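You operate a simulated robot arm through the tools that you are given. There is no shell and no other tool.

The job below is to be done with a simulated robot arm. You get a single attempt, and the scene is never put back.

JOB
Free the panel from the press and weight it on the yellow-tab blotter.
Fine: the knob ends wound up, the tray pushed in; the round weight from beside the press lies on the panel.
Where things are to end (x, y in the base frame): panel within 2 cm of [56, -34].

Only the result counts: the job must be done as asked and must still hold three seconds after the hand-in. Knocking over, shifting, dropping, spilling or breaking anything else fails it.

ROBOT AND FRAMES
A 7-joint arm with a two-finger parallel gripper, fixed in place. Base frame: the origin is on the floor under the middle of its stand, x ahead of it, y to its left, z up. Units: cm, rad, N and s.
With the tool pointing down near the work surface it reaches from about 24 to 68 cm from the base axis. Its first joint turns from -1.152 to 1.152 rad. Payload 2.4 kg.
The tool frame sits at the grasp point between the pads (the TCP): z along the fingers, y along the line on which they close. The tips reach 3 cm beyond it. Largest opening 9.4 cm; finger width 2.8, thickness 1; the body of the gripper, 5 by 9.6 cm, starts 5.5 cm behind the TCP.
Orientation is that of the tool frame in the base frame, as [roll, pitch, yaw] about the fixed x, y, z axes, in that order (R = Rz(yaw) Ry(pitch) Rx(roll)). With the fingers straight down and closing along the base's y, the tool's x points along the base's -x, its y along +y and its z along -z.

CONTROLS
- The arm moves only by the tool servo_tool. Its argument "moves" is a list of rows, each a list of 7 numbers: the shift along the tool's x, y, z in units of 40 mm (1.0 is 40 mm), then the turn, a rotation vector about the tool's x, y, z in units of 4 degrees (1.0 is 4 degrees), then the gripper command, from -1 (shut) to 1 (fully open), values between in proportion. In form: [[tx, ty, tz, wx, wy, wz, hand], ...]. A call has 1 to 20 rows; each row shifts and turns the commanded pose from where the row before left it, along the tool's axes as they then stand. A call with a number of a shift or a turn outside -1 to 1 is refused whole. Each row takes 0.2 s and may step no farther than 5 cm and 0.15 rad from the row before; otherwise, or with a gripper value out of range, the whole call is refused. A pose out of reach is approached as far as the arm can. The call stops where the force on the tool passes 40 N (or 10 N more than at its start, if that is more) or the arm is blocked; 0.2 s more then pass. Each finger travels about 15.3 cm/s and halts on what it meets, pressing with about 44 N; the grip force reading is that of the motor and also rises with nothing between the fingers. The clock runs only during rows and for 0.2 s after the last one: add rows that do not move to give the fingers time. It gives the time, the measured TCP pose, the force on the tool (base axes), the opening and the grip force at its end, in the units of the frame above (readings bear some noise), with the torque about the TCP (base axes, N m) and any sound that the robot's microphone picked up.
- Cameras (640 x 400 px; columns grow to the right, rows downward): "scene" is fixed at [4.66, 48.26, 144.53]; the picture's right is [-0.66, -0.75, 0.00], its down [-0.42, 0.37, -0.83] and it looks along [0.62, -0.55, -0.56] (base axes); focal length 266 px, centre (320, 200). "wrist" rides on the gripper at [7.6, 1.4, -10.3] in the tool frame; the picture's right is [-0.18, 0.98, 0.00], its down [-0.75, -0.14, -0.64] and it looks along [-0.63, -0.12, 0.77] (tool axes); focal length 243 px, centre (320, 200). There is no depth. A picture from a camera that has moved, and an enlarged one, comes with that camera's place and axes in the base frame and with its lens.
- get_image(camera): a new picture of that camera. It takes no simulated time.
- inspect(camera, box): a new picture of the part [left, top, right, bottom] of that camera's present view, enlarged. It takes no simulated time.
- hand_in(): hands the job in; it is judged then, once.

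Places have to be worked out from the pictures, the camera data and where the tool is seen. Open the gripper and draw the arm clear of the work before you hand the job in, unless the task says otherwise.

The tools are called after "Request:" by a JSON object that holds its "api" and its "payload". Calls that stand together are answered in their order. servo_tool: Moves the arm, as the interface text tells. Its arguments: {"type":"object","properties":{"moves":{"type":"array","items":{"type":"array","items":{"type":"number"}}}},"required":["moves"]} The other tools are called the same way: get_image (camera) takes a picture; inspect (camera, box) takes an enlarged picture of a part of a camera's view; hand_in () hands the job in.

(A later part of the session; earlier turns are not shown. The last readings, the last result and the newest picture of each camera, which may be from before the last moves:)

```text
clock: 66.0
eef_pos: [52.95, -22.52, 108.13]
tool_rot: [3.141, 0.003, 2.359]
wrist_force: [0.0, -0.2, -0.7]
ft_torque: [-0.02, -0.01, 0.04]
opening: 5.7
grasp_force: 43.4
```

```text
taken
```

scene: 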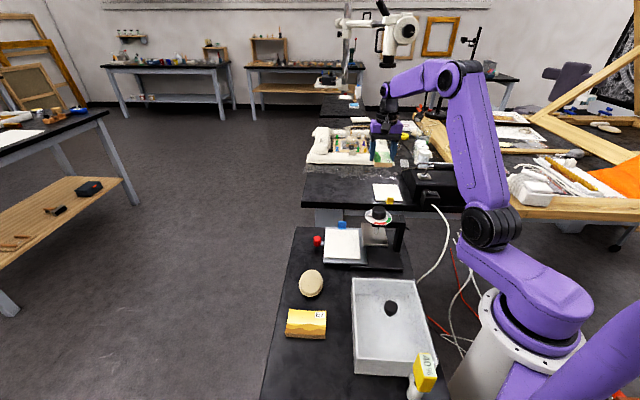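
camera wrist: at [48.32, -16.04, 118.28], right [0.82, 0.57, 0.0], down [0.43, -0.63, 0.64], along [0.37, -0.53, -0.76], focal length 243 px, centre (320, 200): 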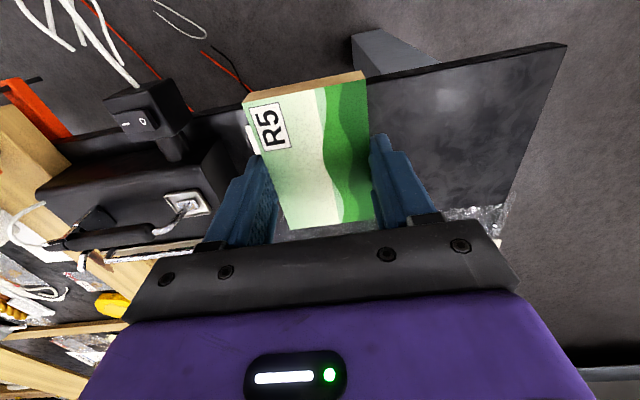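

The tool is at (52.95,-22.5). The black case beside the blotter stays about 10 cm away from the target along the closing direction, so I continue to above (56,-34) and descend part way.

Request:
{"api": "servo_tool", "payload": {"moves": [[-0.642, -0.3725, 0, 0, 0, 0, -1], [-0.642, -0.3725, 0, 0, 0, 0, -1], [-0.642, -0.3725, 0, 0, 0, 0, -1], [-0.642, -0.3725, 0, 0, 0, 0, -1], [0, 0, 0.6, 0, 0, 0, -1], [0, 0, 0.7, 0, 0, 0, -1], [0, 0, 0.5, 0, 0, 0, -1], [0, 0, 0, 0, 0, 0, -1]]}}

Request:
{"api": "get_image", "payload": {"camera": "wrist"}}

Request:
{"api": "inspect", "payload": {"camera": "scene", "box": [340, 120, 460, 220]}}

```text
clock: 67.8
eef_pos: [56.07, -33.93, 100.73]
tool_rot: [3.141, 0.004, 2.358]
wrist_force: [0.4, 0.2, -0.8]
ft_torque: [0.01, 0.02, -0.04]
opening: 5.67
grasp_force: 43.8
```

```text
taken
camera wrist: at [51.45, -27.42, 110.95], right [0.82, 0.57, 0.0], down [0.43, -0.63, 0.64], along [0.37, -0.53, -0.76], focal length 243 px, centre (320, 200)
```

wrist: 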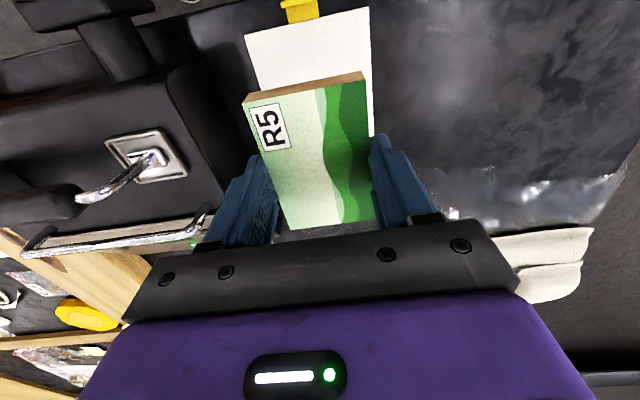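

```text
4.00 times, centred on (400, 170) of scene
camera zoom: at [4.66, 48.26, 144.53], right [-0.66, -0.75, 0.0], down [-0.42, 0.37, -0.83], along [0.62, -0.55, -0.56], focal length 1065 px, centre (0, 320)
```

zoom: 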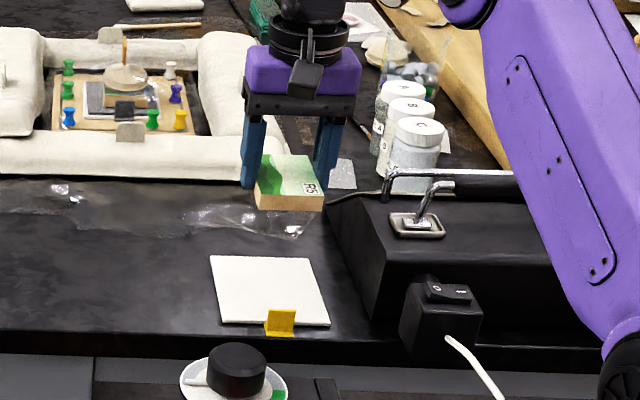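

The blotter centre reads (56.0,-34.1), matching the target, and the panel is right above it. I'll go down to z≈91 and check the remaining gap.

Request:
{"api": "servo_tool", "payload": {"moves": [[0, 0, 0.8, 0, 0, 0, -1], [0, 0, 0.8, 0, 0, 0, -1], [0, 0, 0.6, 0, 0, 0, -1], [0, 0, 0.2, 0, 0, 0, -1], [0, 0, 0, 0, 0, 0, -1]]}}

Request:
{"api": "inspect", "payload": {"camera": "scene", "box": [360, 150, 420, 210]}}

Request:
{"api": "get_image", "payload": {"camera": "wrist"}}

```text
clock: 69.0
eef_pos: [56.07, -33.71, 91.3]
tool_rot: [3.141, 0.006, 2.359]
wrist_force: [0.6, -0.5, -0.5]
ft_torque: [0.03, 0.0, 0.03]
opening: 5.67
grasp_force: 43.4
```

```text
6.67 times, centred on (390, 180) of scene
camera zoom: at [4.66, 48.26, 144.53], right [-0.66, -0.75, 0.0], down [-0.42, 0.37, -0.83], along [0.62, -0.55, -0.56], focal length 1775 px, centre (-147, 333)
```

zoom: 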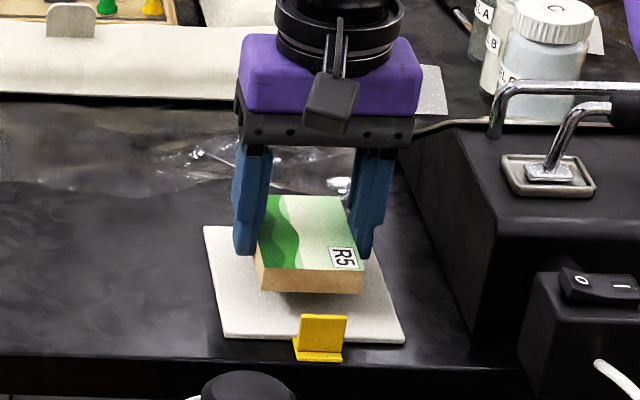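

```text
taken
camera wrist: at [51.48, -27.25, 101.61], right [0.82, 0.57, 0.0], down [0.43, -0.63, 0.64], along [0.37, -0.53, -0.76], focal length 243 px, centre (320, 200)
```

wrist: 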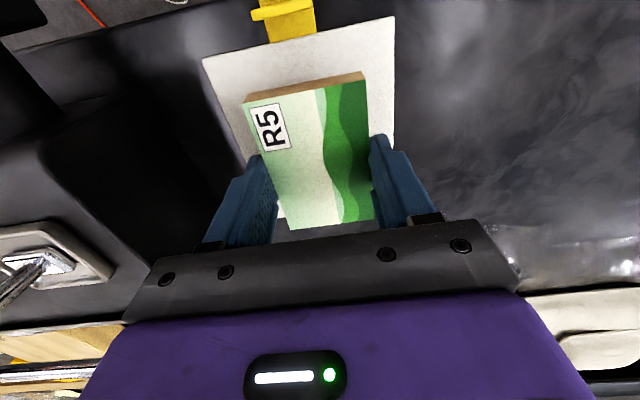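

About 2 cm of gap remains. I'll lower 1.6 cm, then continue in 1 mm steps watching for contact.

Request:
{"api": "servo_tool", "payload": {"moves": [[0, 0, 0.15, 0, 0, 0, -1], [0, 0, 0.15, 0, 0, 0, -1], [0, 0, 0.1, 0, 0, 0, -1], [0, 0, 0.025, 0, 0, 0, -1], [0, 0, 0.025, 0, 0, 0, -1], [0, 0, 0.025, 0, 0, 0, -1], [0, 0, 0.025, 0, 0, 0, -1]]}}

Request:
{"api": "inspect", "payload": {"camera": "scene", "box": [360, 150, 420, 210]}}

```text
clock: 70.6
eef_pos: [56.18, -33.78, 89.53]
tool_rot: [3.141, 0.005, 2.358]
wrist_force: [-1.2, 0.5, 7.2]
ft_torque: [0.11, 0.14, 0.04]
opening: 5.68
grasp_force: 43.8
```

```text
6.67 times, centred on (390, 180) of scene
camera zoom: at [4.64, 48.27, 144.53], right [-0.66, -0.75, 0.0], down [-0.42, 0.37, -0.83], along [0.62, -0.55, -0.56], focal length 1775 px, centre (-147, 333)
```

zoom: 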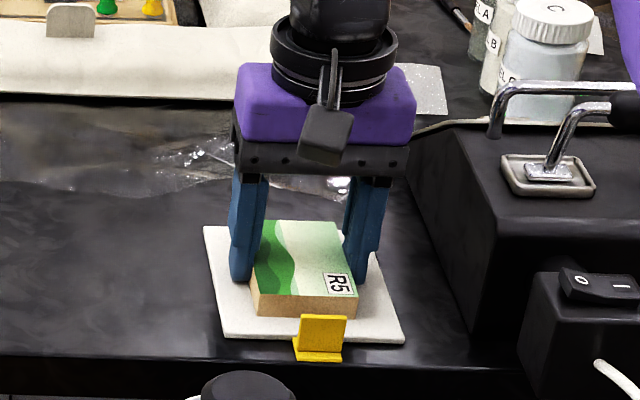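

Contact shows (7 N upward at z=89.5). I'll press a hair more, then open the fingers evenly and back off upward.

Request:
{"api": "servo_tool", "payload": {"moves": [[0, 0, 0.01, 0, 0, 0, -1], [0, 0, 0, 0, 0, 0, -1]]}}

```text
clock: 71.2
eef_pos: [56.18, -33.86, 89.45]
tool_rot: [3.14, 0.006, 2.358]
wrist_force: [-2.9, 2.7, 17.3]
ft_torque: [0.23, 0.31, -0.02]
opening: 5.66
grasp_force: 44.6
```

Request:
{"api": "servo_tool", "payload": {"moves": [[0, 0, 0, 0, 0, 0, 0.3], [0, 0, 0, 0, 0, 0, 0.4], [0, 0, 0, 0, 0, 0, 0.5], [0, 0, 0, 0, 0, 0, 0.5], [0, 0, -0.2, 0, 0, 0, 0.5], [0, 0, -0.5, 0, 0, 0, 0.5], [0, 0, -0.8, 0, 0, 0, 0.5], [0, 0, -0.9, 0, 0, 0, 0.5], [0, 0, -0.9, 0, 0, 0, 0.5], [0, 0, 0, 0, 0, 0, 0.5]]}}

Request:
{"api": "inspect", "payload": {"camera": "scene", "box": [360, 150, 420, 210]}}

Request:
{"api": "get_image", "payload": {"camera": "wrist"}}

```text
clock: 73.4
eef_pos: [56.09, -33.49, 102.46]
tool_rot: [3.141, 0.003, 2.358]
wrist_force: [-0.7, -0.1, -0.3]
ft_torque: [-0.03, 0.03, -0.01]
opening: 7.05
grasp_force: 0.0
```

```text
6.67 times, centred on (390, 180) of scene
camera zoom: at [4.66, 48.26, 144.53], right [-0.66, -0.75, 0.0], down [-0.42, 0.37, -0.83], along [0.62, -0.55, -0.56], focal length 1775 px, centre (-147, 333)
```

zoom: 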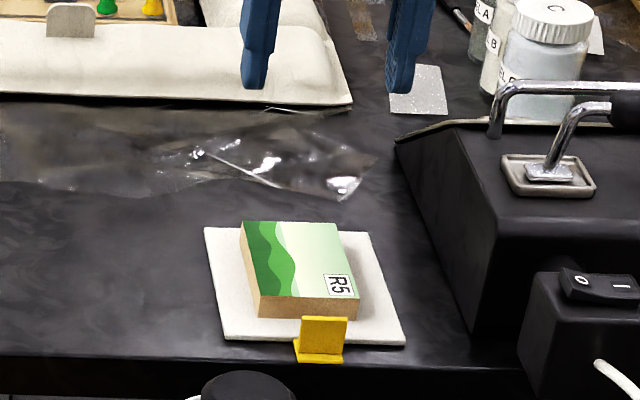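

```text
taken
camera wrist: at [51.48, -26.97, 112.78], right [0.82, 0.57, 0.0], down [0.43, -0.63, 0.64], along [0.37, -0.53, -0.76], focal length 243 px, centre (320, 200)
```

wrist: 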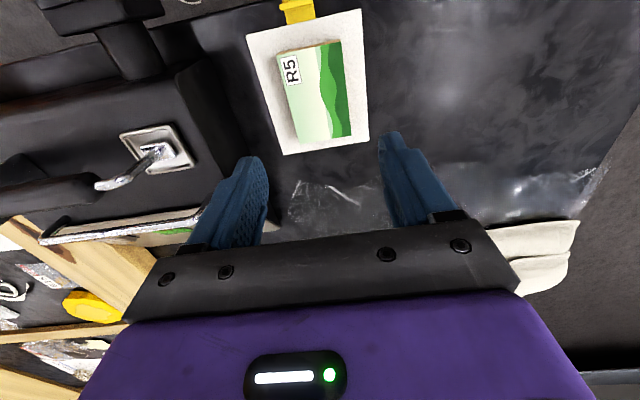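

The panel rests flat with its centre at about (55.9,-33.8). Now for the weight: crossing high to above the cream oval at (40.4,19.4).

Request:
{"api": "servo_tool", "payload": {"moves": [[0.3, 0.15, -0.6, 0, 0, 0, 0.5], [0.75, 0.41, -0.4, 0, 0, 0, 0.5], [0.75, 0.41, -0.3, 0, 0, 0, 0.5], [0.75, 0.41, 0, 0, 0, 0, 0.5], [0.75, 0.41, 0, 0, 0, 0, 0.5], [0.75, 0.41, 0, 0, 0, 0, 0.5], [0.75, 0.41, 0, 0, 0, 0, 0.5], [0.75, 0.41, 0, 0, 0, 0, 0.5], [0.75, 0.41, 0, 0, 0, 0, 0.5], [0.75, 0.41, 0, 0, 0, 0, 0.5], [0.75, 0.41, 0, 0, 0, 0, 0.5], [0.75, 0.41, 0, 0, 0, 0, 0.5], [0.75, 0.41, 0, 0, 0, 0, 0.7], [0.75, 0.41, 0, 0, 0, 0, 0.9], [0.75, 0.41, 0, 0, 0, 0, 1], [0.75, 0.41, 0, 0, 0, 0, 1], [0.55, 0.28, 0, 0, 0, 0, 1], [0, 0, 0, 0, 0, 0, 1]]}}

Request:
{"api": "get_image", "payload": {"camera": "wrist"}}

Request:
{"api": "get_image", "payload": {"camera": "scene"}}

```text
clock: 77.2
eef_pos: [40.0, 18.68, 107.58]
tool_rot: [3.14, 0.004, 2.356]
wrist_force: [0.2, -0.4, -0.6]
ft_torque: [-0.01, 0.0, 0.01]
opening: 9.39
grasp_force: 0.1
```

```text
taken
camera wrist: at [35.61, 25.22, 117.81], right [0.82, 0.57, 0.0], down [0.43, -0.63, 0.64], along [0.37, -0.53, -0.76], focal length 243 px, centre (320, 200)
```

wrist: 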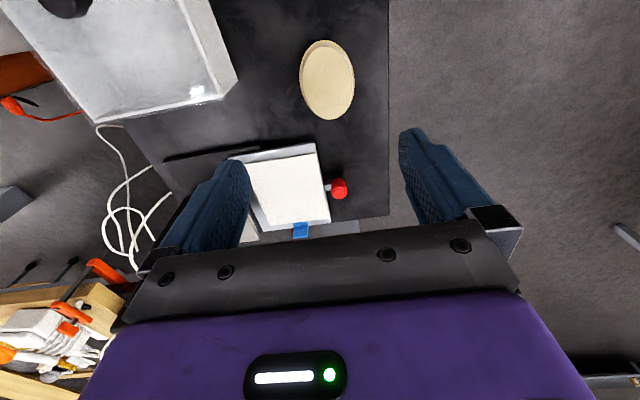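

```text
taken
```

scene: 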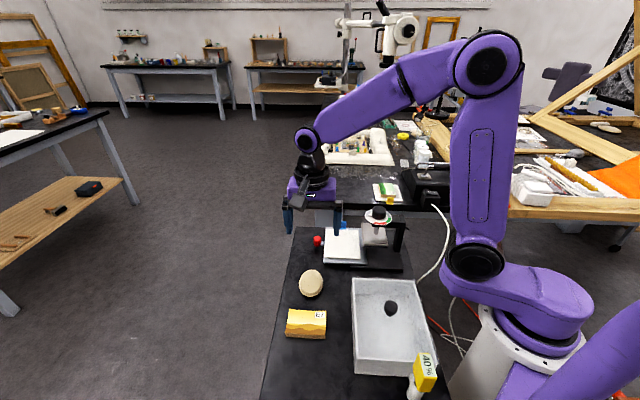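

Request:
{"api": "inspect", "payload": {"camera": "wrist", "box": [270, 20, 390, 140]}}

Request:
{"api": "inspect", "payload": {"camera": "scene", "box": [285, 260, 345, 305]}}

```text
3.33 times, centred on (330, 80) of wrist
camera zoom: at [35.61, 25.22, 117.81], right [0.82, 0.57, 0.0], down [0.43, -0.63, 0.64], along [0.37, -0.53, -0.76], focal length 809 px, centre (287, 600)
```

zoom: 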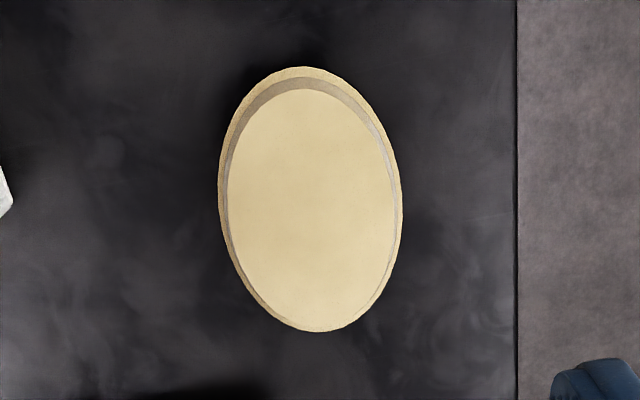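

```text
8.89 times, centred on (315, 282) of scene
camera zoom: at [4.66, 48.26, 144.53], right [-0.66, -0.75, 0.0], down [-0.42, 0.37, -0.83], along [0.62, -0.55, -0.56], focal length 2367 px, centre (364, -533)
```

zoom: 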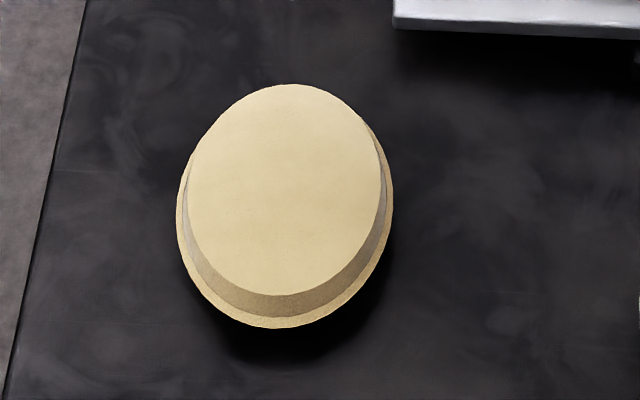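

The oval weight is a stepped block about 6.5 × 9 cm, long axis along my tool x, so yaw 135° suits it. Before taking it I'll double-check the other dark items near the press to be sure nothing else is "the round weight".

Request:
{"api": "inspect", "payload": {"camera": "scene", "box": [385, 205, 435, 245]}}

Request:
{"api": "inspect", "payload": {"camera": "scene", "box": [350, 275, 440, 375]}}

Request:
{"api": "inspect", "payload": {"camera": "wrist", "box": [0, 0, 250, 170]}}

```text
10.00 times, centred on (410, 225) of scene
camera zoom: at [4.66, 48.26, 144.53], right [-0.66, -0.75, 0.0], down [-0.42, 0.37, -0.83], along [0.62, -0.55, -0.56], focal length 2663 px, centre (-580, -50)
```

zoom: 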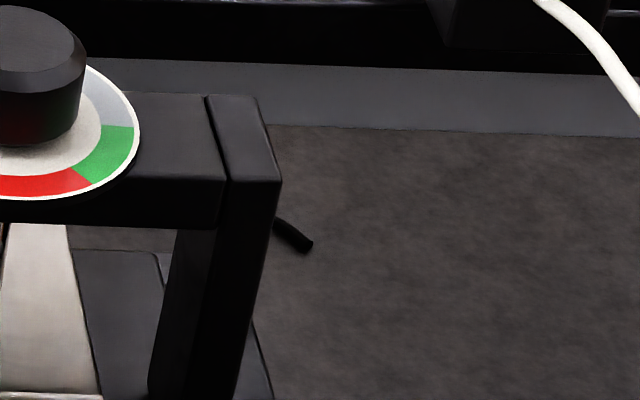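

```text
4.00 times, centred on (395, 325) of scene
camera zoom: at [4.66, 48.26, 144.53], right [-0.66, -0.75, 0.0], down [-0.42, 0.37, -0.83], along [0.62, -0.55, -0.56], focal length 1065 px, centre (20, -300)
```

zoom: 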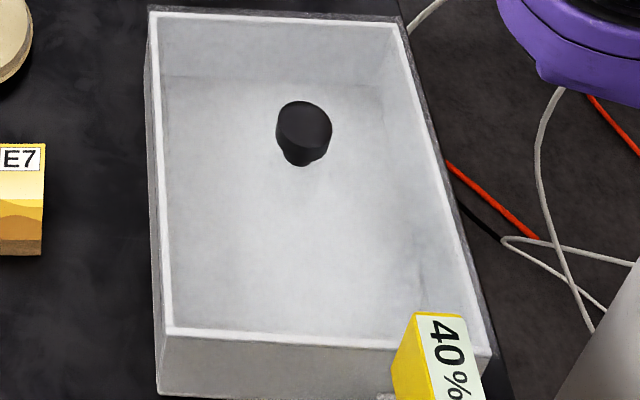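

```text
2.35 times, centred on (125, 85) of wrist
camera zoom: at [35.61, 25.22, 117.81], right [0.82, 0.57, 0.0], down [0.43, -0.63, 0.64], along [0.37, -0.53, -0.76], focal length 571 px, centre (779, 471)
```

zoom: 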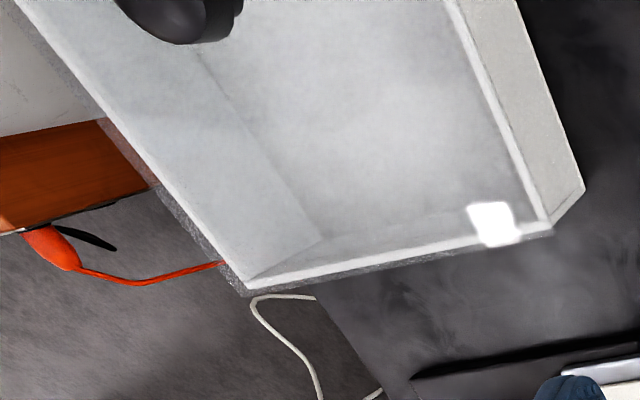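

The dark item is a knob on the tub's clear lid, so the cream oval is the weight: top at z≈87, centre about (41.0,19.15). I'll centre over it and descend to z≈92.

Request:
{"api": "servo_tool", "payload": {"moves": [[-0.094, 0.26, 0.5, 0, 0, 0, 1], [0, 0, 0.8, 0, 0, 0, 1], [0, 0, 0.8, 0, 0, 0, 1], [0, 0, 0.8, 0, 0, 0, 1], [0, 0, 0.6, 0, 0, 0, 1], [0, 0, 0, 0, 0, 0, 1]]}}

Request:
{"api": "get_image", "payload": {"camera": "wrist"}}

Request:
{"api": "inspect", "payload": {"camera": "scene", "box": [270, 240, 350, 310]}}

```text
clock: 78.6
eef_pos: [41.27, 19.32, 93.45]
tool_rot: [-3.141, 0.004, 2.359]
wrist_force: [-0.3, -0.2, 0.2]
ft_torque: [0.05, -0.01, 0.04]
opening: 9.4
grasp_force: 0.1
```

```text
taken
camera wrist: at [36.72, 25.9, 103.62], right [0.82, 0.57, 0.0], down [0.43, -0.63, 0.64], along [0.37, -0.53, -0.76], focal length 243 px, centre (320, 200)
```

wrist: 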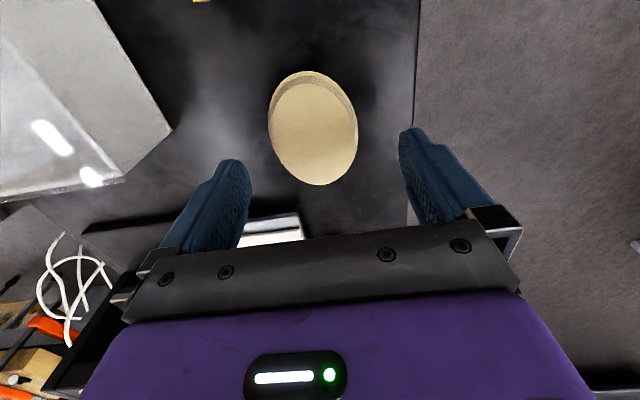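

```text
5.71 times, centred on (310, 275) of scene
camera zoom: at [4.66, 48.26, 144.53], right [-0.66, -0.75, 0.0], down [-0.42, 0.37, -0.83], along [0.62, -0.55, -0.56], focal length 1522 px, centre (377, -229)
```

zoom: 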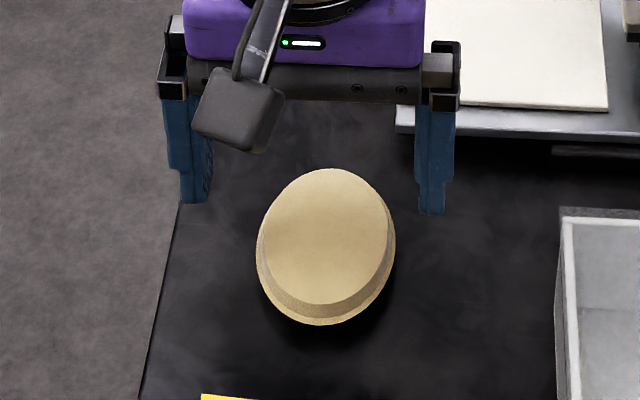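

The weight sits about 4 mm toward -tool y from the finger midpoint; I'll correct that and lower to z≈89.

Request:
{"api": "servo_tool", "payload": {"moves": [[0.08, -0.1, 0.3, 0, 0, 0, 1], [0, 0, 0.5, 0, 0, 0, 1], [0, 0, 0.3, 0, 0, 0, 1], [0, 0, 0, 0, 0, 0, 1]]}}

Request:
{"api": "get_image", "payload": {"camera": "wrist"}}

Request:
{"api": "inspect", "payload": {"camera": "scene", "box": [270, 240, 350, 310]}}

```text
clock: 79.6
eef_pos: [40.88, 19.47, 89.13]
tool_rot: [-3.141, 0.003, 2.36]
wrist_force: [-0.1, -0.8, -0.5]
ft_torque: [-0.02, 0.0, -0.02]
opening: 9.41
grasp_force: 0.0
```

```text
taken
camera wrist: at [36.28, 25.86, 99.44], right [0.82, 0.57, 0.0], down [0.43, -0.63, 0.64], along [0.37, -0.53, -0.76], focal length 243 px, centre (320, 200)
```

wrist: 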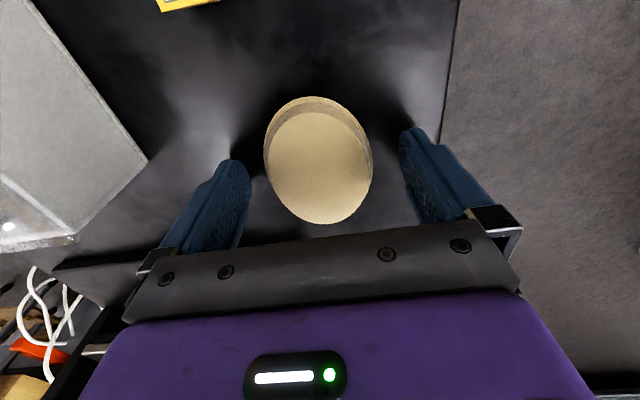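

```text
5.71 times, centred on (310, 275) of scene
camera zoom: at [4.66, 48.26, 144.53], right [-0.66, -0.75, 0.0], down [-0.42, 0.37, -0.83], along [0.62, -0.55, -0.56], focal length 1522 px, centre (377, -229)
```

zoom: 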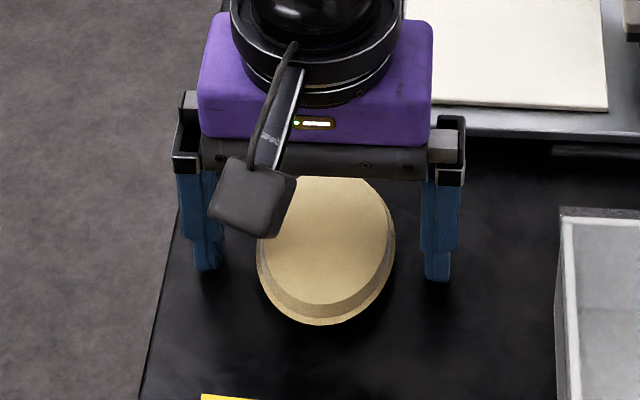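

Centred well. Lowering in 2 mm steps until the tips are just above the table.

Request:
{"api": "servo_tool", "payload": {"moves": [[0, 0, 0.05, 0, 0, 0, 1], [0, 0, 0.05, 0, 0, 0, 1], [0, 0, 0.05, 0, 0, 0, 1], [0, 0, 0.05, 0, 0, 0, 1], [0, 0, 0.05, 0, 0, 0, 1]]}}

Request:
{"api": "inspect", "payload": {"camera": "scene", "box": [270, 240, 350, 310]}}

```text
clock: 80.3
eef_pos: [40.87, 19.5, 89.01]
tool_rot: [3.141, 0.005, 2.357]
wrist_force: [-1.1, 1.1, 7.1]
ft_torque: [-0.13, 0.33, 0.01]
opening: 9.43
grasp_force: 0.0
stopped in row 3: the force on the tool passed its limit at 52 N (the readings are from after the stop); the commanded pose is now the measured one
```

```text
5.71 times, centred on (310, 275) of scene
camera zoom: at [4.65, 48.26, 144.53], right [-0.66, -0.75, 0.0], down [-0.42, 0.37, -0.83], along [0.62, -0.55, -0.56], focal length 1522 px, centre (377, -229)
```

zoom: 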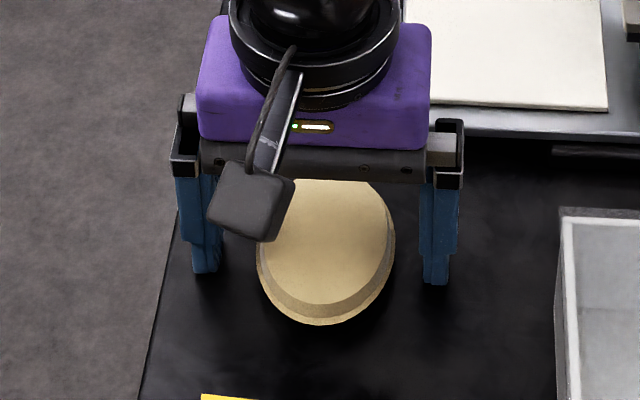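

The tips touched the table at TCP z≈89.0, so the table top is at z≈86.0. I'll back off 1.2 mm and close gradually on the weight.

Request:
{"api": "servo_tool", "payload": {"moves": [[0, 0, -0.03, 0, 0, 0, 1], [0, 0, 0, 0, 0, 0, 0.7], [0, 0, 0, 0, 0, 0, 0.55], [0, 0, 0, 0, 0, 0, 0.45], [0, 0, 0, 0, 0, 0, 0.38], [0, 0, 0, 0, 0, 0, 0.3], [0, 0, 0, 0, 0, 0, -1], [0, 0, 0, 0, 0, 0, -1], [0, 0, 0, 0, 0, 0, -1]]}}

Request:
{"api": "get_image", "payload": {"camera": "wrist"}}

Request:
{"api": "inspect", "payload": {"camera": "scene", "box": [270, 240, 350, 310]}}

```text
clock: 82.3
eef_pos: [40.92, 19.33, 89.07]
tool_rot: [-3.142, 0.003, 2.357]
wrist_force: [-1.5, -0.5, 0.0]
ft_torque: [0.0, 0.01, 0.02]
opening: 6.02
grasp_force: 44.2
```

```text
taken
camera wrist: at [36.32, 25.91, 99.33], right [0.82, 0.57, 0.0], down [0.43, -0.63, 0.64], along [0.37, -0.53, -0.76], focal length 243 px, centre (320, 200)
```

wrist: 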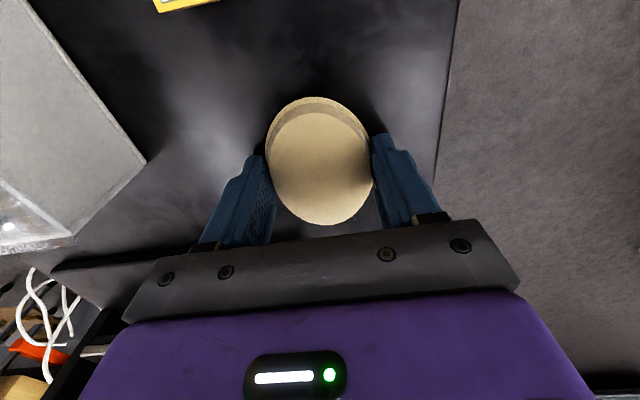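

```text
5.71 times, centred on (310, 275) of scene
camera zoom: at [4.66, 48.26, 144.53], right [-0.66, -0.75, 0.0], down [-0.42, 0.37, -0.83], along [0.62, -0.55, -0.56], focal length 1522 px, centre (377, -229)
```

zoom: 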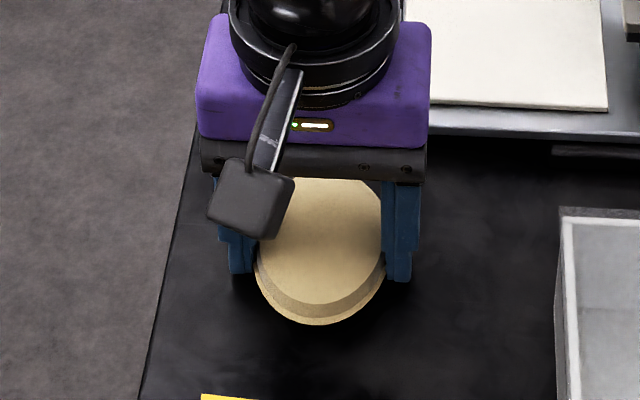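

Gripped at 6.0 cm. Lifting gently to test the hold.

Request:
{"api": "servo_tool", "payload": {"moves": [[0, 0, -0.05, 0, 0, 0, -1], [0, 0, -0.1, 0, 0, 0, -1], [0, 0, -0.2, 0, 0, 0, -1], [0, 0, -0.3, 0, 0, 0, -1], [0, 0, 0, 0, 0, 0, -1]]}}

Request:
{"api": "get_image", "payload": {"camera": "wrist"}}

Request:
{"api": "inspect", "payload": {"camera": "scene", "box": [270, 230, 350, 310]}}

```text
clock: 83.5
eef_pos: [40.73, 19.37, 91.63]
tool_rot: [3.141, 0.003, 2.358]
wrist_force: [0.0, -0.7, -2.3]
ft_torque: [0.0, 0.01, -0.01]
opening: 6.0
grasp_force: 44.3
```

```text
taken
camera wrist: at [36.24, 25.87, 101.91], right [0.82, 0.57, 0.0], down [0.43, -0.63, 0.64], along [0.37, -0.53, -0.76], focal length 243 px, centre (320, 200)
```

wrist: 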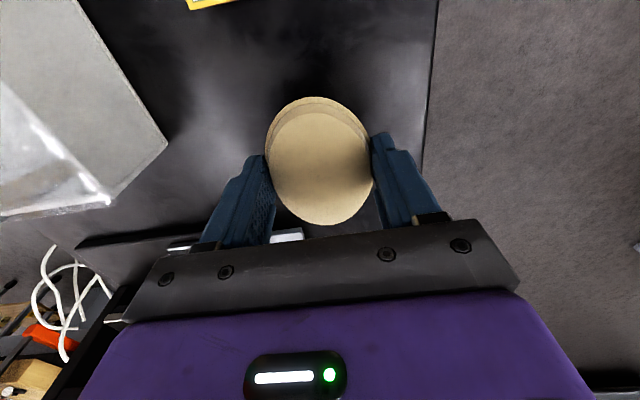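

```text
5.00 times, centred on (310, 270) of scene
camera zoom: at [4.66, 48.26, 144.53], right [-0.66, -0.75, 0.0], down [-0.42, 0.37, -0.83], along [0.62, -0.55, -0.56], focal length 1332 px, centre (370, -150)
```

zoom: 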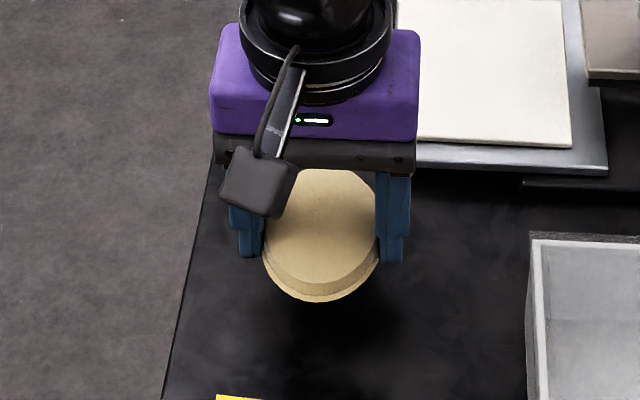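

The weight holds firmly (about 0.2 kg). Raising to z≈106 and carrying it back to above the panel at about (56.0,-33.8).

Request:
{"api": "servo_tool", "payload": {"moves": [[0, 0, -0.7, 0, 0, 0, -1], [0, 0, -0.9, 0, 0, 0, -1], [0, 0, -0.9, 0, 0, 0, -1], [0, 0, -0.9, 0, 0, 0, -1], [-0.5, -0.28, 0, 0, 0, 0, -1], [-0.75, -0.42, 0, 0, 0, 0, -1], [-0.75, -0.42, 0, 0, 0, 0, -1], [-0.75, -0.42, 0, 0, 0, 0, -1], [-0.75, -0.42, 0, 0, 0, 0, -1], [-0.75, -0.42, 0, 0, 0, 0, -1], [-0.75, -0.42, 0, 0, 0, 0, -1], [-0.75, -0.42, 0, 0, 0, 0, -1], [-0.75, -0.42, 0, 0, 0, 0, -1], [-0.75, -0.42, 0, 0, 0, 0, -1], [-0.75, -0.42, 0, 0, 0, 0, -1], [-0.75, -0.42, 0, 0, 0, 0, -1], [-0.75, -0.42, 0, 0, 0, 0, -1], [-0.75, -0.42, 0, 0, 0, 0, -1], [-0.75, -0.42, 0, 0, 0, 0, -1], [-0.5, -0.28, 0, 0, 0, 0, -1]]}}

Request:
{"api": "get_image", "payload": {"camera": "wrist"}}

Request:
{"api": "inspect", "payload": {"camera": "scene", "box": [340, 120, 440, 220]}}

```text
clock: 87.7
eef_pos: [55.3, -31.35, 105.33]
tool_rot: [3.141, 0.003, 2.357]
wrist_force: [0.3, 0.4, -2.8]
ft_torque: [-0.02, 0.0, 0.02]
opening: 6.03
grasp_force: 44.1
```

```text
taken
camera wrist: at [50.71, -24.85, 115.57], right [0.82, 0.57, 0.0], down [0.43, -0.63, 0.64], along [0.37, -0.53, -0.76], focal length 243 px, centre (320, 200)
```

wrist: 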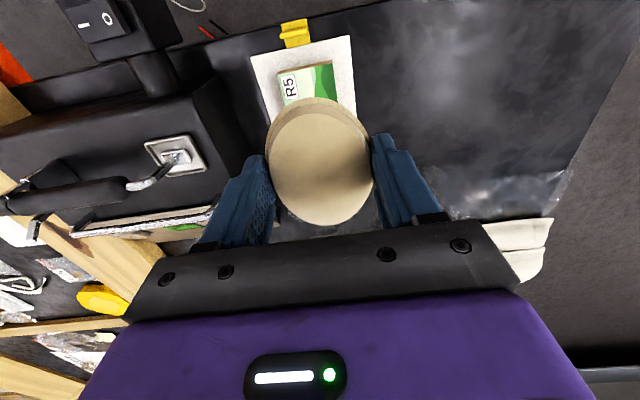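

```text
4.00 times, centred on (390, 170) of scene
camera zoom: at [4.67, 48.26, 144.53], right [-0.66, -0.75, 0.0], down [-0.42, 0.37, -0.83], along [0.62, -0.55, -0.56], focal length 1065 px, centre (40, 320)
```

zoom: 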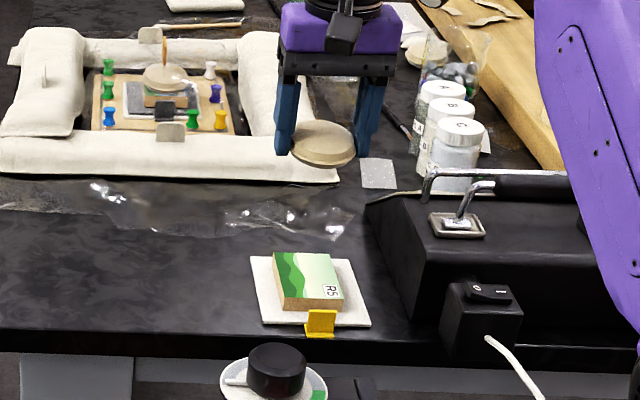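

Closing the last 3 cm to above the panel and descending to z≈95 for an alignment check.

Request:
{"api": "servo_tool", "payload": {"moves": [[0, 0, 0, 0, 0, 0, -1]]}}

```text
clock: 88.1
eef_pos: [55.22, -31.26, 105.18]
tool_rot: [-3.141, 0.003, 2.358]
wrist_force: [-1.2, -0.3, -3.0]
ft_torque: [0.01, 0.01, 0.01]
opening: 6.02
grasp_force: 43.6
```

Request:
{"api": "servo_tool", "payload": {"moves": [[-0.3, -0.155, 0, 0, 0, 0, -1], [-0.292, -0.154, 0, 0, 0, 0, -1], [0, 0, 0.8, 0, 0, 0, -1], [0, 0, 0.9, 0, 0, 0, -1], [0, 0, 0.8, 0, 0, 0, -1], [0, 0, 0, 0, 0, 0, -1]]}}

Request:
{"api": "get_image", "payload": {"camera": "wrist"}}

Request:
{"api": "inspect", "payload": {"camera": "scene", "box": [360, 150, 420, 210]}}

```text
clock: 89.5
eef_pos: [56.09, -33.6, 95.28]
tool_rot: [3.141, 0.003, 2.358]
wrist_force: [0.5, -0.5, -3.3]
ft_torque: [0.0, 0.0, 0.03]
opening: 6.03
grasp_force: 43.9
```

```text
taken
camera wrist: at [51.46, -27.25, 105.58], right [0.82, 0.57, 0.0], down [0.43, -0.63, 0.64], along [0.37, -0.53, -0.76], focal length 243 px, centre (320, 200)
```

wrist: 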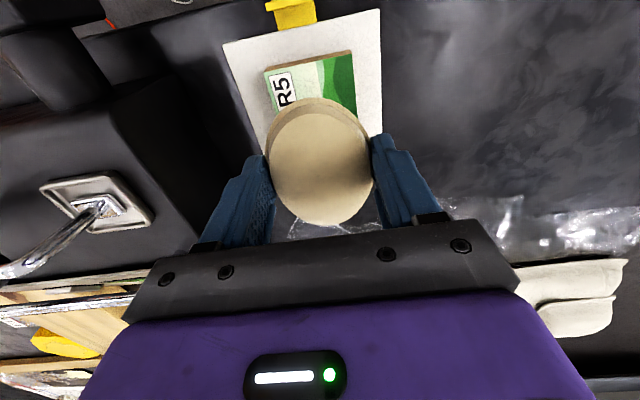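

```text
6.67 times, centred on (390, 180) of scene
camera zoom: at [4.67, 48.26, 144.53], right [-0.66, -0.75, 0.0], down [-0.42, 0.37, -0.83], along [0.62, -0.55, -0.56], focal length 1775 px, centre (-147, 333)
```

zoom: 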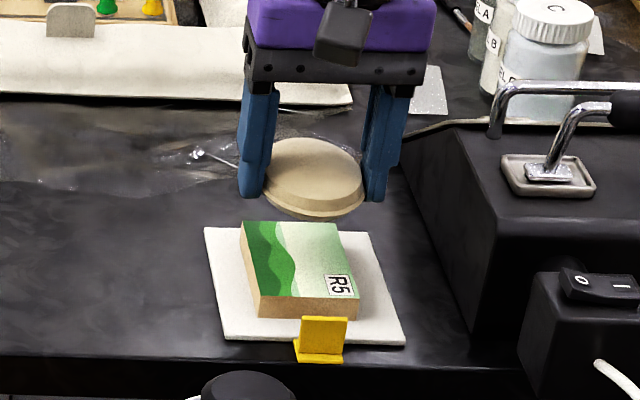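

Weight and panel are aligned within about 2 mm. Lowering to z≈91.5, then 1 mm steps until contact.

Request:
{"api": "servo_tool", "payload": {"moves": [[0.04, -0.02, 0.4, 0, 0, 0, -1], [0, 0, 0.35, 0, 0, 0, -1], [0, 0, 0.15, 0, 0, 0, -1], [0, 0, 0.05, 0, 0, 0, -1], [0, 0, 0, 0, 0, 0, -1]]}}

Request:
{"api": "inspect", "payload": {"camera": "scene", "box": [365, 160, 415, 205]}}

Request:
{"api": "get_image", "payload": {"camera": "wrist"}}

```text
clock: 90.7
eef_pos: [55.9, -33.64, 91.66]
tool_rot: [3.141, 0.002, 2.358]
wrist_force: [-0.3, -0.2, -2.6]
ft_torque: [0.02, -0.01, 0.03]
opening: 6.02
grasp_force: 44.2
```

```text
8.89 times, centred on (390, 182) of scene
camera zoom: at [4.67, 48.26, 144.53], right [-0.66, -0.75, 0.0], down [-0.42, 0.37, -0.83], along [0.62, -0.55, -0.56], focal length 2367 px, centre (-302, 356)
```

zoom: 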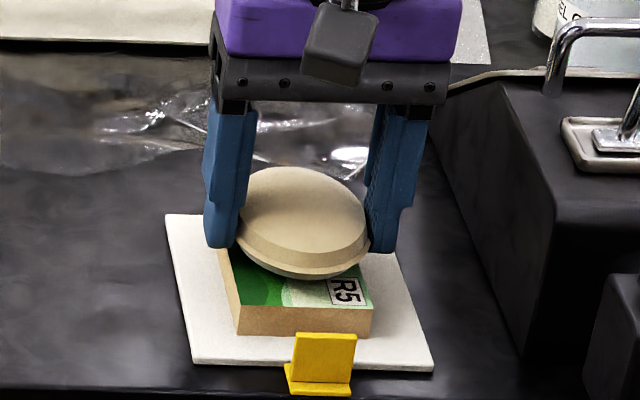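

```text
taken
camera wrist: at [51.29, -27.22, 101.9], right [0.82, 0.57, 0.0], down [0.43, -0.63, 0.64], along [0.37, -0.53, -0.76], focal length 243 px, centre (320, 200)
```

wrist: 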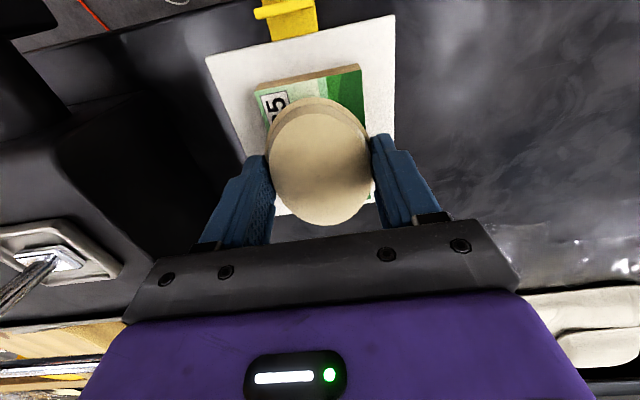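

Gap is about 1 cm. Stepping down 1 mm at a time.

Request:
{"api": "servo_tool", "payload": {"moves": [[0, 0, 0.04, 0, 0, 0, -1], [0, 0, 0.04, 0, 0, 0, -1], [0, 0, 0.025, 0, 0, 0, -1], [0, 0, 0.025, 0, 0, 0, -1], [0, 0, 0.02, 0, 0, 0, -1], [0, 0, 0.02, 0, 0, 0, -1]]}}

Request:
{"api": "inspect", "payload": {"camera": "scene", "box": [365, 160, 415, 205]}}

```text
clock: 92.1
eef_pos: [55.95, -33.76, 91.16]
tool_rot: [3.14, 0.006, 2.36]
wrist_force: [-1.4, 1.7, 10.6]
ft_torque: [0.21, 0.14, -0.02]
opening: 6.06
grasp_force: 44.8
```

```text
8.89 times, centred on (390, 182) of scene
camera zoom: at [4.64, 48.28, 144.52], right [-0.66, -0.75, 0.0], down [-0.42, 0.37, -0.83], along [0.62, -0.55, -0.56], focal length 2367 px, centre (-302, 356)
```

zoom: 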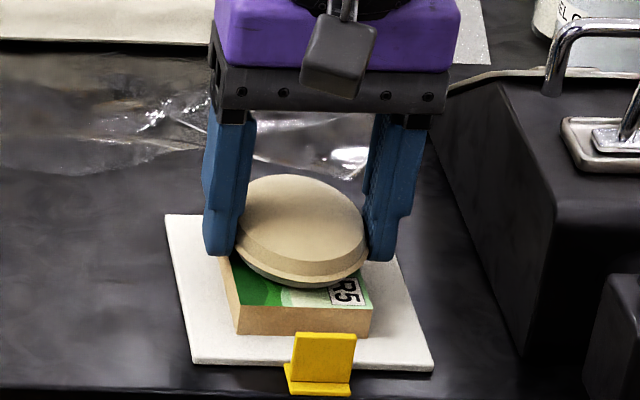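

Request:
{"api": "servo_tool", "payload": {"moves": [[0, 0, 0.01, 0, 0, 0, -1], [0, 0, 0, 0, 0, 0, -1]]}}

Request:
{"api": "inspect", "payload": {"camera": "wrist", "box": [200, 50, 440, 230]}}

```text
clock: 92.7
eef_pos: [55.78, -33.71, 91.16]
tool_rot: [3.139, 0.01, 2.357]
wrist_force: [5.3, -1.6, 18.6]
ft_torque: [0.1, 0.0, -0.05]
opening: 6.01
grasp_force: 43.9
```

```text
2.22 times, centred on (320, 140) of wrist
camera zoom: at [51.26, -27.32, 101.32], right [0.82, 0.57, 0.0], down [0.43, -0.63, 0.65], along [0.37, -0.53, -0.76], focal length 539 px, centre (320, 333)
```

zoom: 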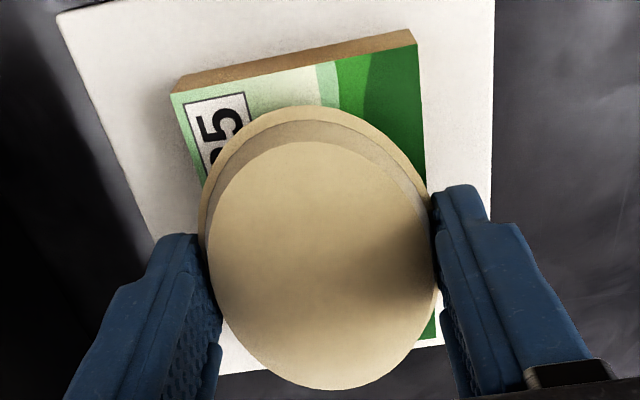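

Contact confirmed (18 N) and the weight is centred on the panel within a few mm. Opening gradually and rising straight up.

Request:
{"api": "servo_tool", "payload": {"moves": [[0, 0, 0, 0, 0, 0, 0.35], [0, 0, 0, 0, 0, 0, 0.45], [0, 0, 0, 0, 0, 0, 0.6], [0, 0, 0, 0, 0, 0, 0.8], [0, 0, -0.3, 0, 0, 0, 0.8], [0, 0, -0.6, 0, 0, 0, 0.8], [0, 0, -0.8, 0, 0, 0, 0.8], [0, 0, -0.9, 0, 0, 0, 0.8], [0, 0, -0.9, 0, 0, 0, 0.8], [0, 0, 0, 0, 0, 0, 0.8]]}}

Request:
{"api": "inspect", "payload": {"camera": "scene", "box": [365, 160, 415, 205]}}

Request:
{"api": "get_image", "payload": {"camera": "wrist"}}

```text
clock: 94.9
eef_pos: [55.74, -33.61, 104.81]
tool_rot: [3.141, 0.002, 2.358]
wrist_force: [-0.7, 0.0, -0.6]
ft_torque: [-0.04, -0.02, -0.01]
opening: 8.46
grasp_force: 0.2
```

```text
8.89 times, centred on (390, 182) of scene
camera zoom: at [4.66, 48.26, 144.53], right [-0.66, -0.75, 0.0], down [-0.42, 0.37, -0.83], along [0.62, -0.55, -0.56], focal length 2367 px, centre (-302, 356)
```

zoom: 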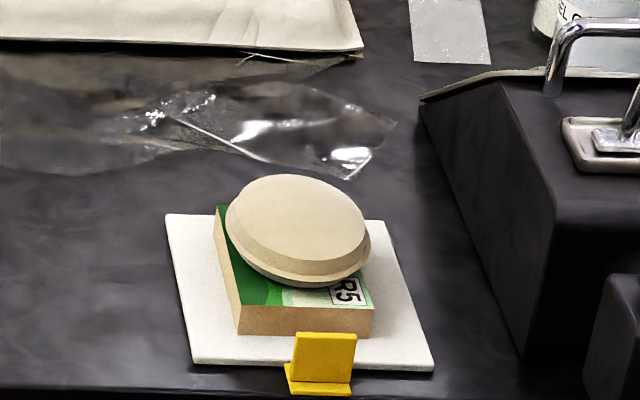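

```text
taken
camera wrist: at [51.14, -27.04, 115.02], right [0.82, 0.57, 0.0], down [0.43, -0.63, 0.64], along [0.37, -0.53, -0.76], focal length 243 px, centre (320, 200)
```

wrist: 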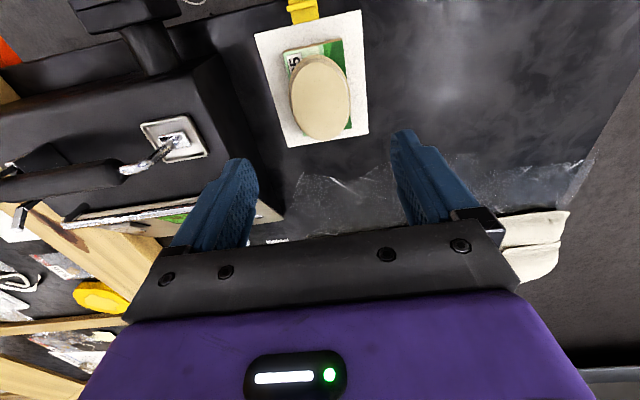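

Request:
{"api": "inspect", "payload": {"camera": "wrist", "box": [250, 0, 390, 150]}}

Request:
{"api": "inspect", "payload": {"camera": "scene", "box": [375, 170, 405, 200]}}

```text
2.67 times, centred on (320, 75) of wrist
camera zoom: at [51.14, -27.04, 115.02], right [0.82, 0.57, 0.0], down [0.43, -0.63, 0.64], along [0.37, -0.53, -0.76], focal length 647 px, centre (320, 533)
```

zoom: 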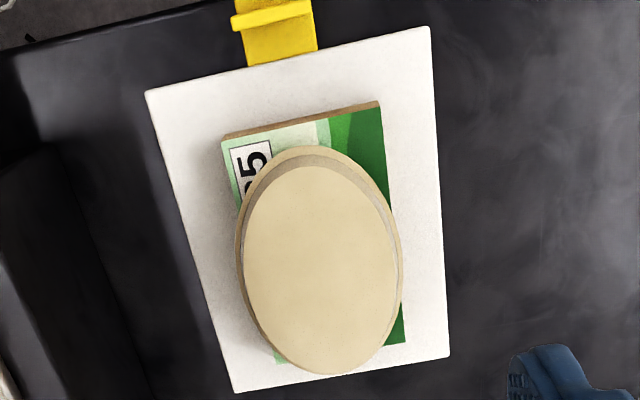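

```text
13.33 times, centred on (390, 185) of scene
camera zoom: at [4.66, 48.26, 144.53], right [-0.66, -0.75, 0.0], down [-0.42, 0.37, -0.83], along [0.62, -0.55, -0.56], focal length 3551 px, centre (-613, 400)
```

zoom: 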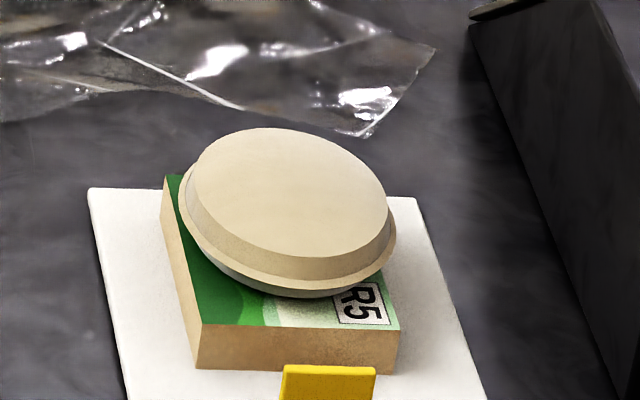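

The weight sits flat on the panel. Next I return to the tray: crossing with the fingers closed to a point outside the red handle so I can push the tray in.

Request:
{"api": "servo_tool", "payload": {"moves": [[0.4, 0.35, -0.2, 0, 0, 0, 0.8], [0.64, 0.58, 0, 0, 0, 0, 0.8], [0.64, 0.58, 0, 0, 0, 0, 0.8], [0.64, 0.58, 0, 0, 0, 0, 0.8], [0.64, 0.58, 0, 0, 0, 0, 0.8], [0.64, 0.58, 0, 0, 0, 0, 0.8], [0.64, 0.58, 0, 0, 0, 0, 0.8], [0.64, 0.58, 0, 0, 0, 0, 0.8], [0.64, 0.58, 0, 0, 0, 0, 0.8], [0.64, 0.58, 0, 0, 0, 0, 0.8], [0.64, 0.58, 0, 0, 0, 0, -1], [0.64, 0.58, 0, 0, 0, 0, -1], [0.64, 0.58, 0, 0, 0, 0, -1], [0.3, 0.2, 0, 0, 0, 0, -1], [0, 0, 0, 0, 0, 0, -1]]}}

Request:
{"api": "get_image", "payload": {"camera": "wrist"}}

Request:
{"api": "inspect", "payload": {"camera": "scene", "box": [300, 190, 420, 280]}}

```text
clock: 98.1
eef_pos: [53.26, 11.31, 105.5]
tool_rot: [3.141, 0.002, 2.359]
wrist_force: [-0.7, 0.1, 0.7]
ft_torque: [-0.01, -0.01, -0.01]
opening: 0.0
grasp_force: 33.0
```

```text
taken
camera wrist: at [48.7, 17.73, 115.71], right [0.82, 0.57, 0.0], down [0.43, -0.63, 0.64], along [0.37, -0.53, -0.76], focal length 243 px, centre (320, 200)
```

wrist: 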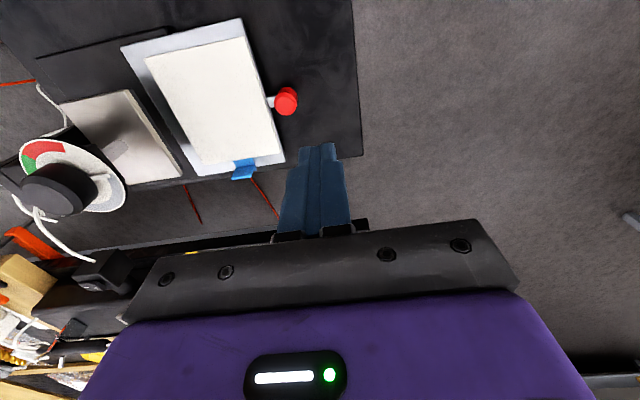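

```text
4.44 times, centred on (360, 235) of scene
camera zoom: at [4.66, 48.26, 144.53], right [-0.66, -0.75, 0.0], down [-0.42, 0.37, -0.83], along [0.62, -0.55, -0.56], focal length 1184 px, centre (142, 44)
```

zoom: 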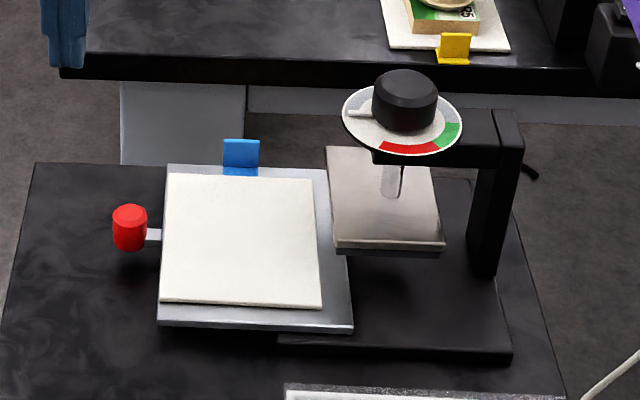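

The handle is at (50.7,8.55), in line with my tool and 1.5 cm inside the closed fingers' face. Descending beside it to tips z≈87.7.

Request:
{"api": "servo_tool", "payload": {"moves": [[-0.035, 0, 0.85, 0, 0, 0, -1], [0, 0, 0.85, 0, 0, 0, -1], [0, 0, 0.85, 0, 0, 0, -1], [0, 0, 0.8, 0, 0, 0, -1], [0, 0, 0.35, 0, 0, 0, -1], [0, 0, 0, 0, 0, 0, -1]]}}

Request:
{"api": "get_image", "payload": {"camera": "wrist"}}

Request:
{"api": "inspect", "payload": {"camera": "scene", "box": [300, 190, 420, 280]}}

```text
clock: 99.5
eef_pos: [53.44, 11.25, 90.89]
tool_rot: [3.14, 0.003, 2.358]
wrist_force: [0.5, 0.6, 1.4]
ft_torque: [0.02, 0.01, -0.01]
opening: 0.01
grasp_force: 33.3
```

```text
taken
camera wrist: at [48.92, 17.76, 101.04], right [0.82, 0.57, 0.0], down [0.43, -0.63, 0.64], along [0.37, -0.53, -0.76], focal length 243 px, centre (320, 200)
```

wrist: 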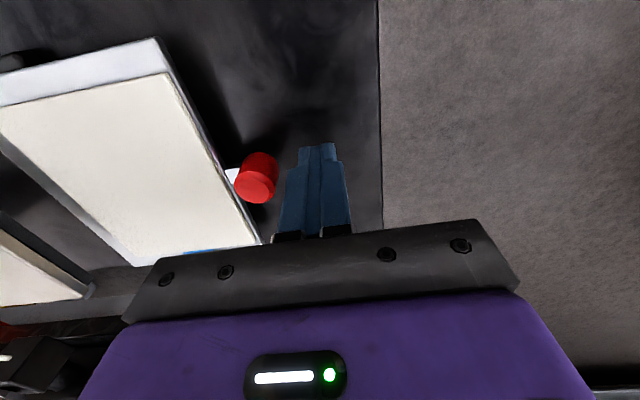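

```text
4.44 times, centred on (360, 235) of scene
camera zoom: at [4.66, 48.26, 144.53], right [-0.66, -0.75, 0.0], down [-0.42, 0.37, -0.83], along [0.62, -0.55, -0.56], focal length 1184 px, centre (142, 44)
```

zoom: 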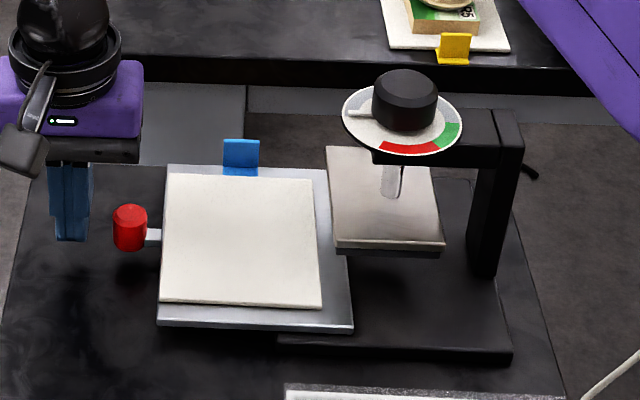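

Shifting 2 mm to line up with the handle's centre, then pushing slowly inward.

Request:
{"api": "servo_tool", "payload": {"moves": [[-0.055, -0.1, 0, 0, 0, 0, -1], [0, -0.15, 0, 0, 0, 0, -1], [0, -0.12, 0, 0, 0, 0, -1], [0, -0.12, 0, 0, 0, 0, -1], [0, -0.15, 0, 0, 0, 0, -1], [0, -0.15, 0, 0, 0, 0, -1], [0, -0.15, 0, 0, 0, 0, -1], [0, -0.15, 0, 0, 0, 0, -1], [0, -0.15, 0, 0, 0, 0, -1], [0, 0, 0, 0, 0, 0, -1]]}}

Request:
{"api": "get_image", "payload": {"camera": "wrist"}}

Request:
{"api": "inspect", "payload": {"camera": "scene", "box": [300, 190, 420, 280]}}

```text
clock: 101.7
eef_pos: [50.16, 7.39, 90.8]
tool_rot: [-3.141, 0.003, 2.356]
wrist_force: [0.4, 0.3, -0.4]
ft_torque: [0.0, 0.05, 0.03]
opening: 0.0
grasp_force: 33.0
```

```text
taken
camera wrist: at [45.54, 13.86, 100.99], right [0.82, 0.57, 0.0], down [0.43, -0.63, 0.64], along [0.37, -0.53, -0.76], focal length 243 px, centre (320, 200)
```

wrist: 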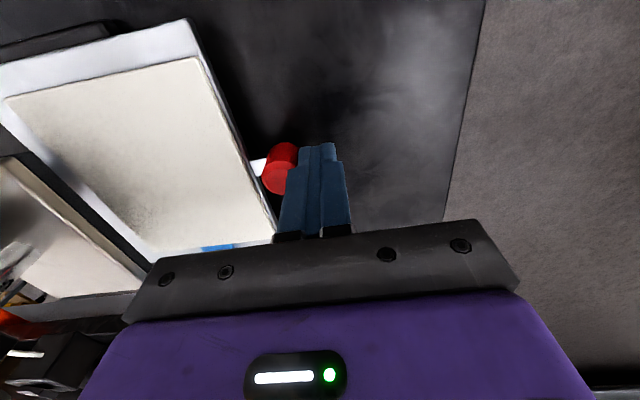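

```text
4.44 times, centred on (360, 235) of scene
camera zoom: at [4.66, 48.26, 144.53], right [-0.66, -0.75, 0.0], down [-0.42, 0.37, -0.83], along [0.62, -0.55, -0.56], focal length 1184 px, centre (142, 44)
```

zoom: 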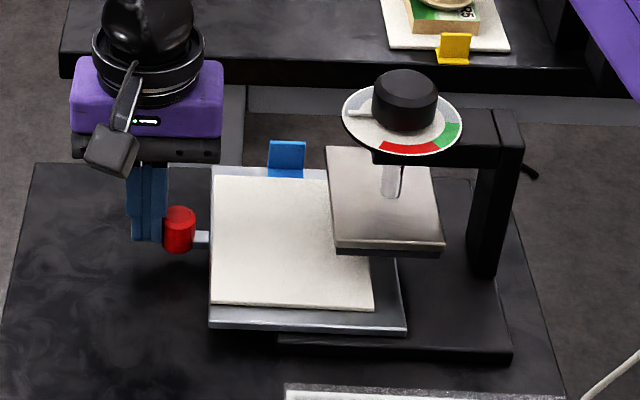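

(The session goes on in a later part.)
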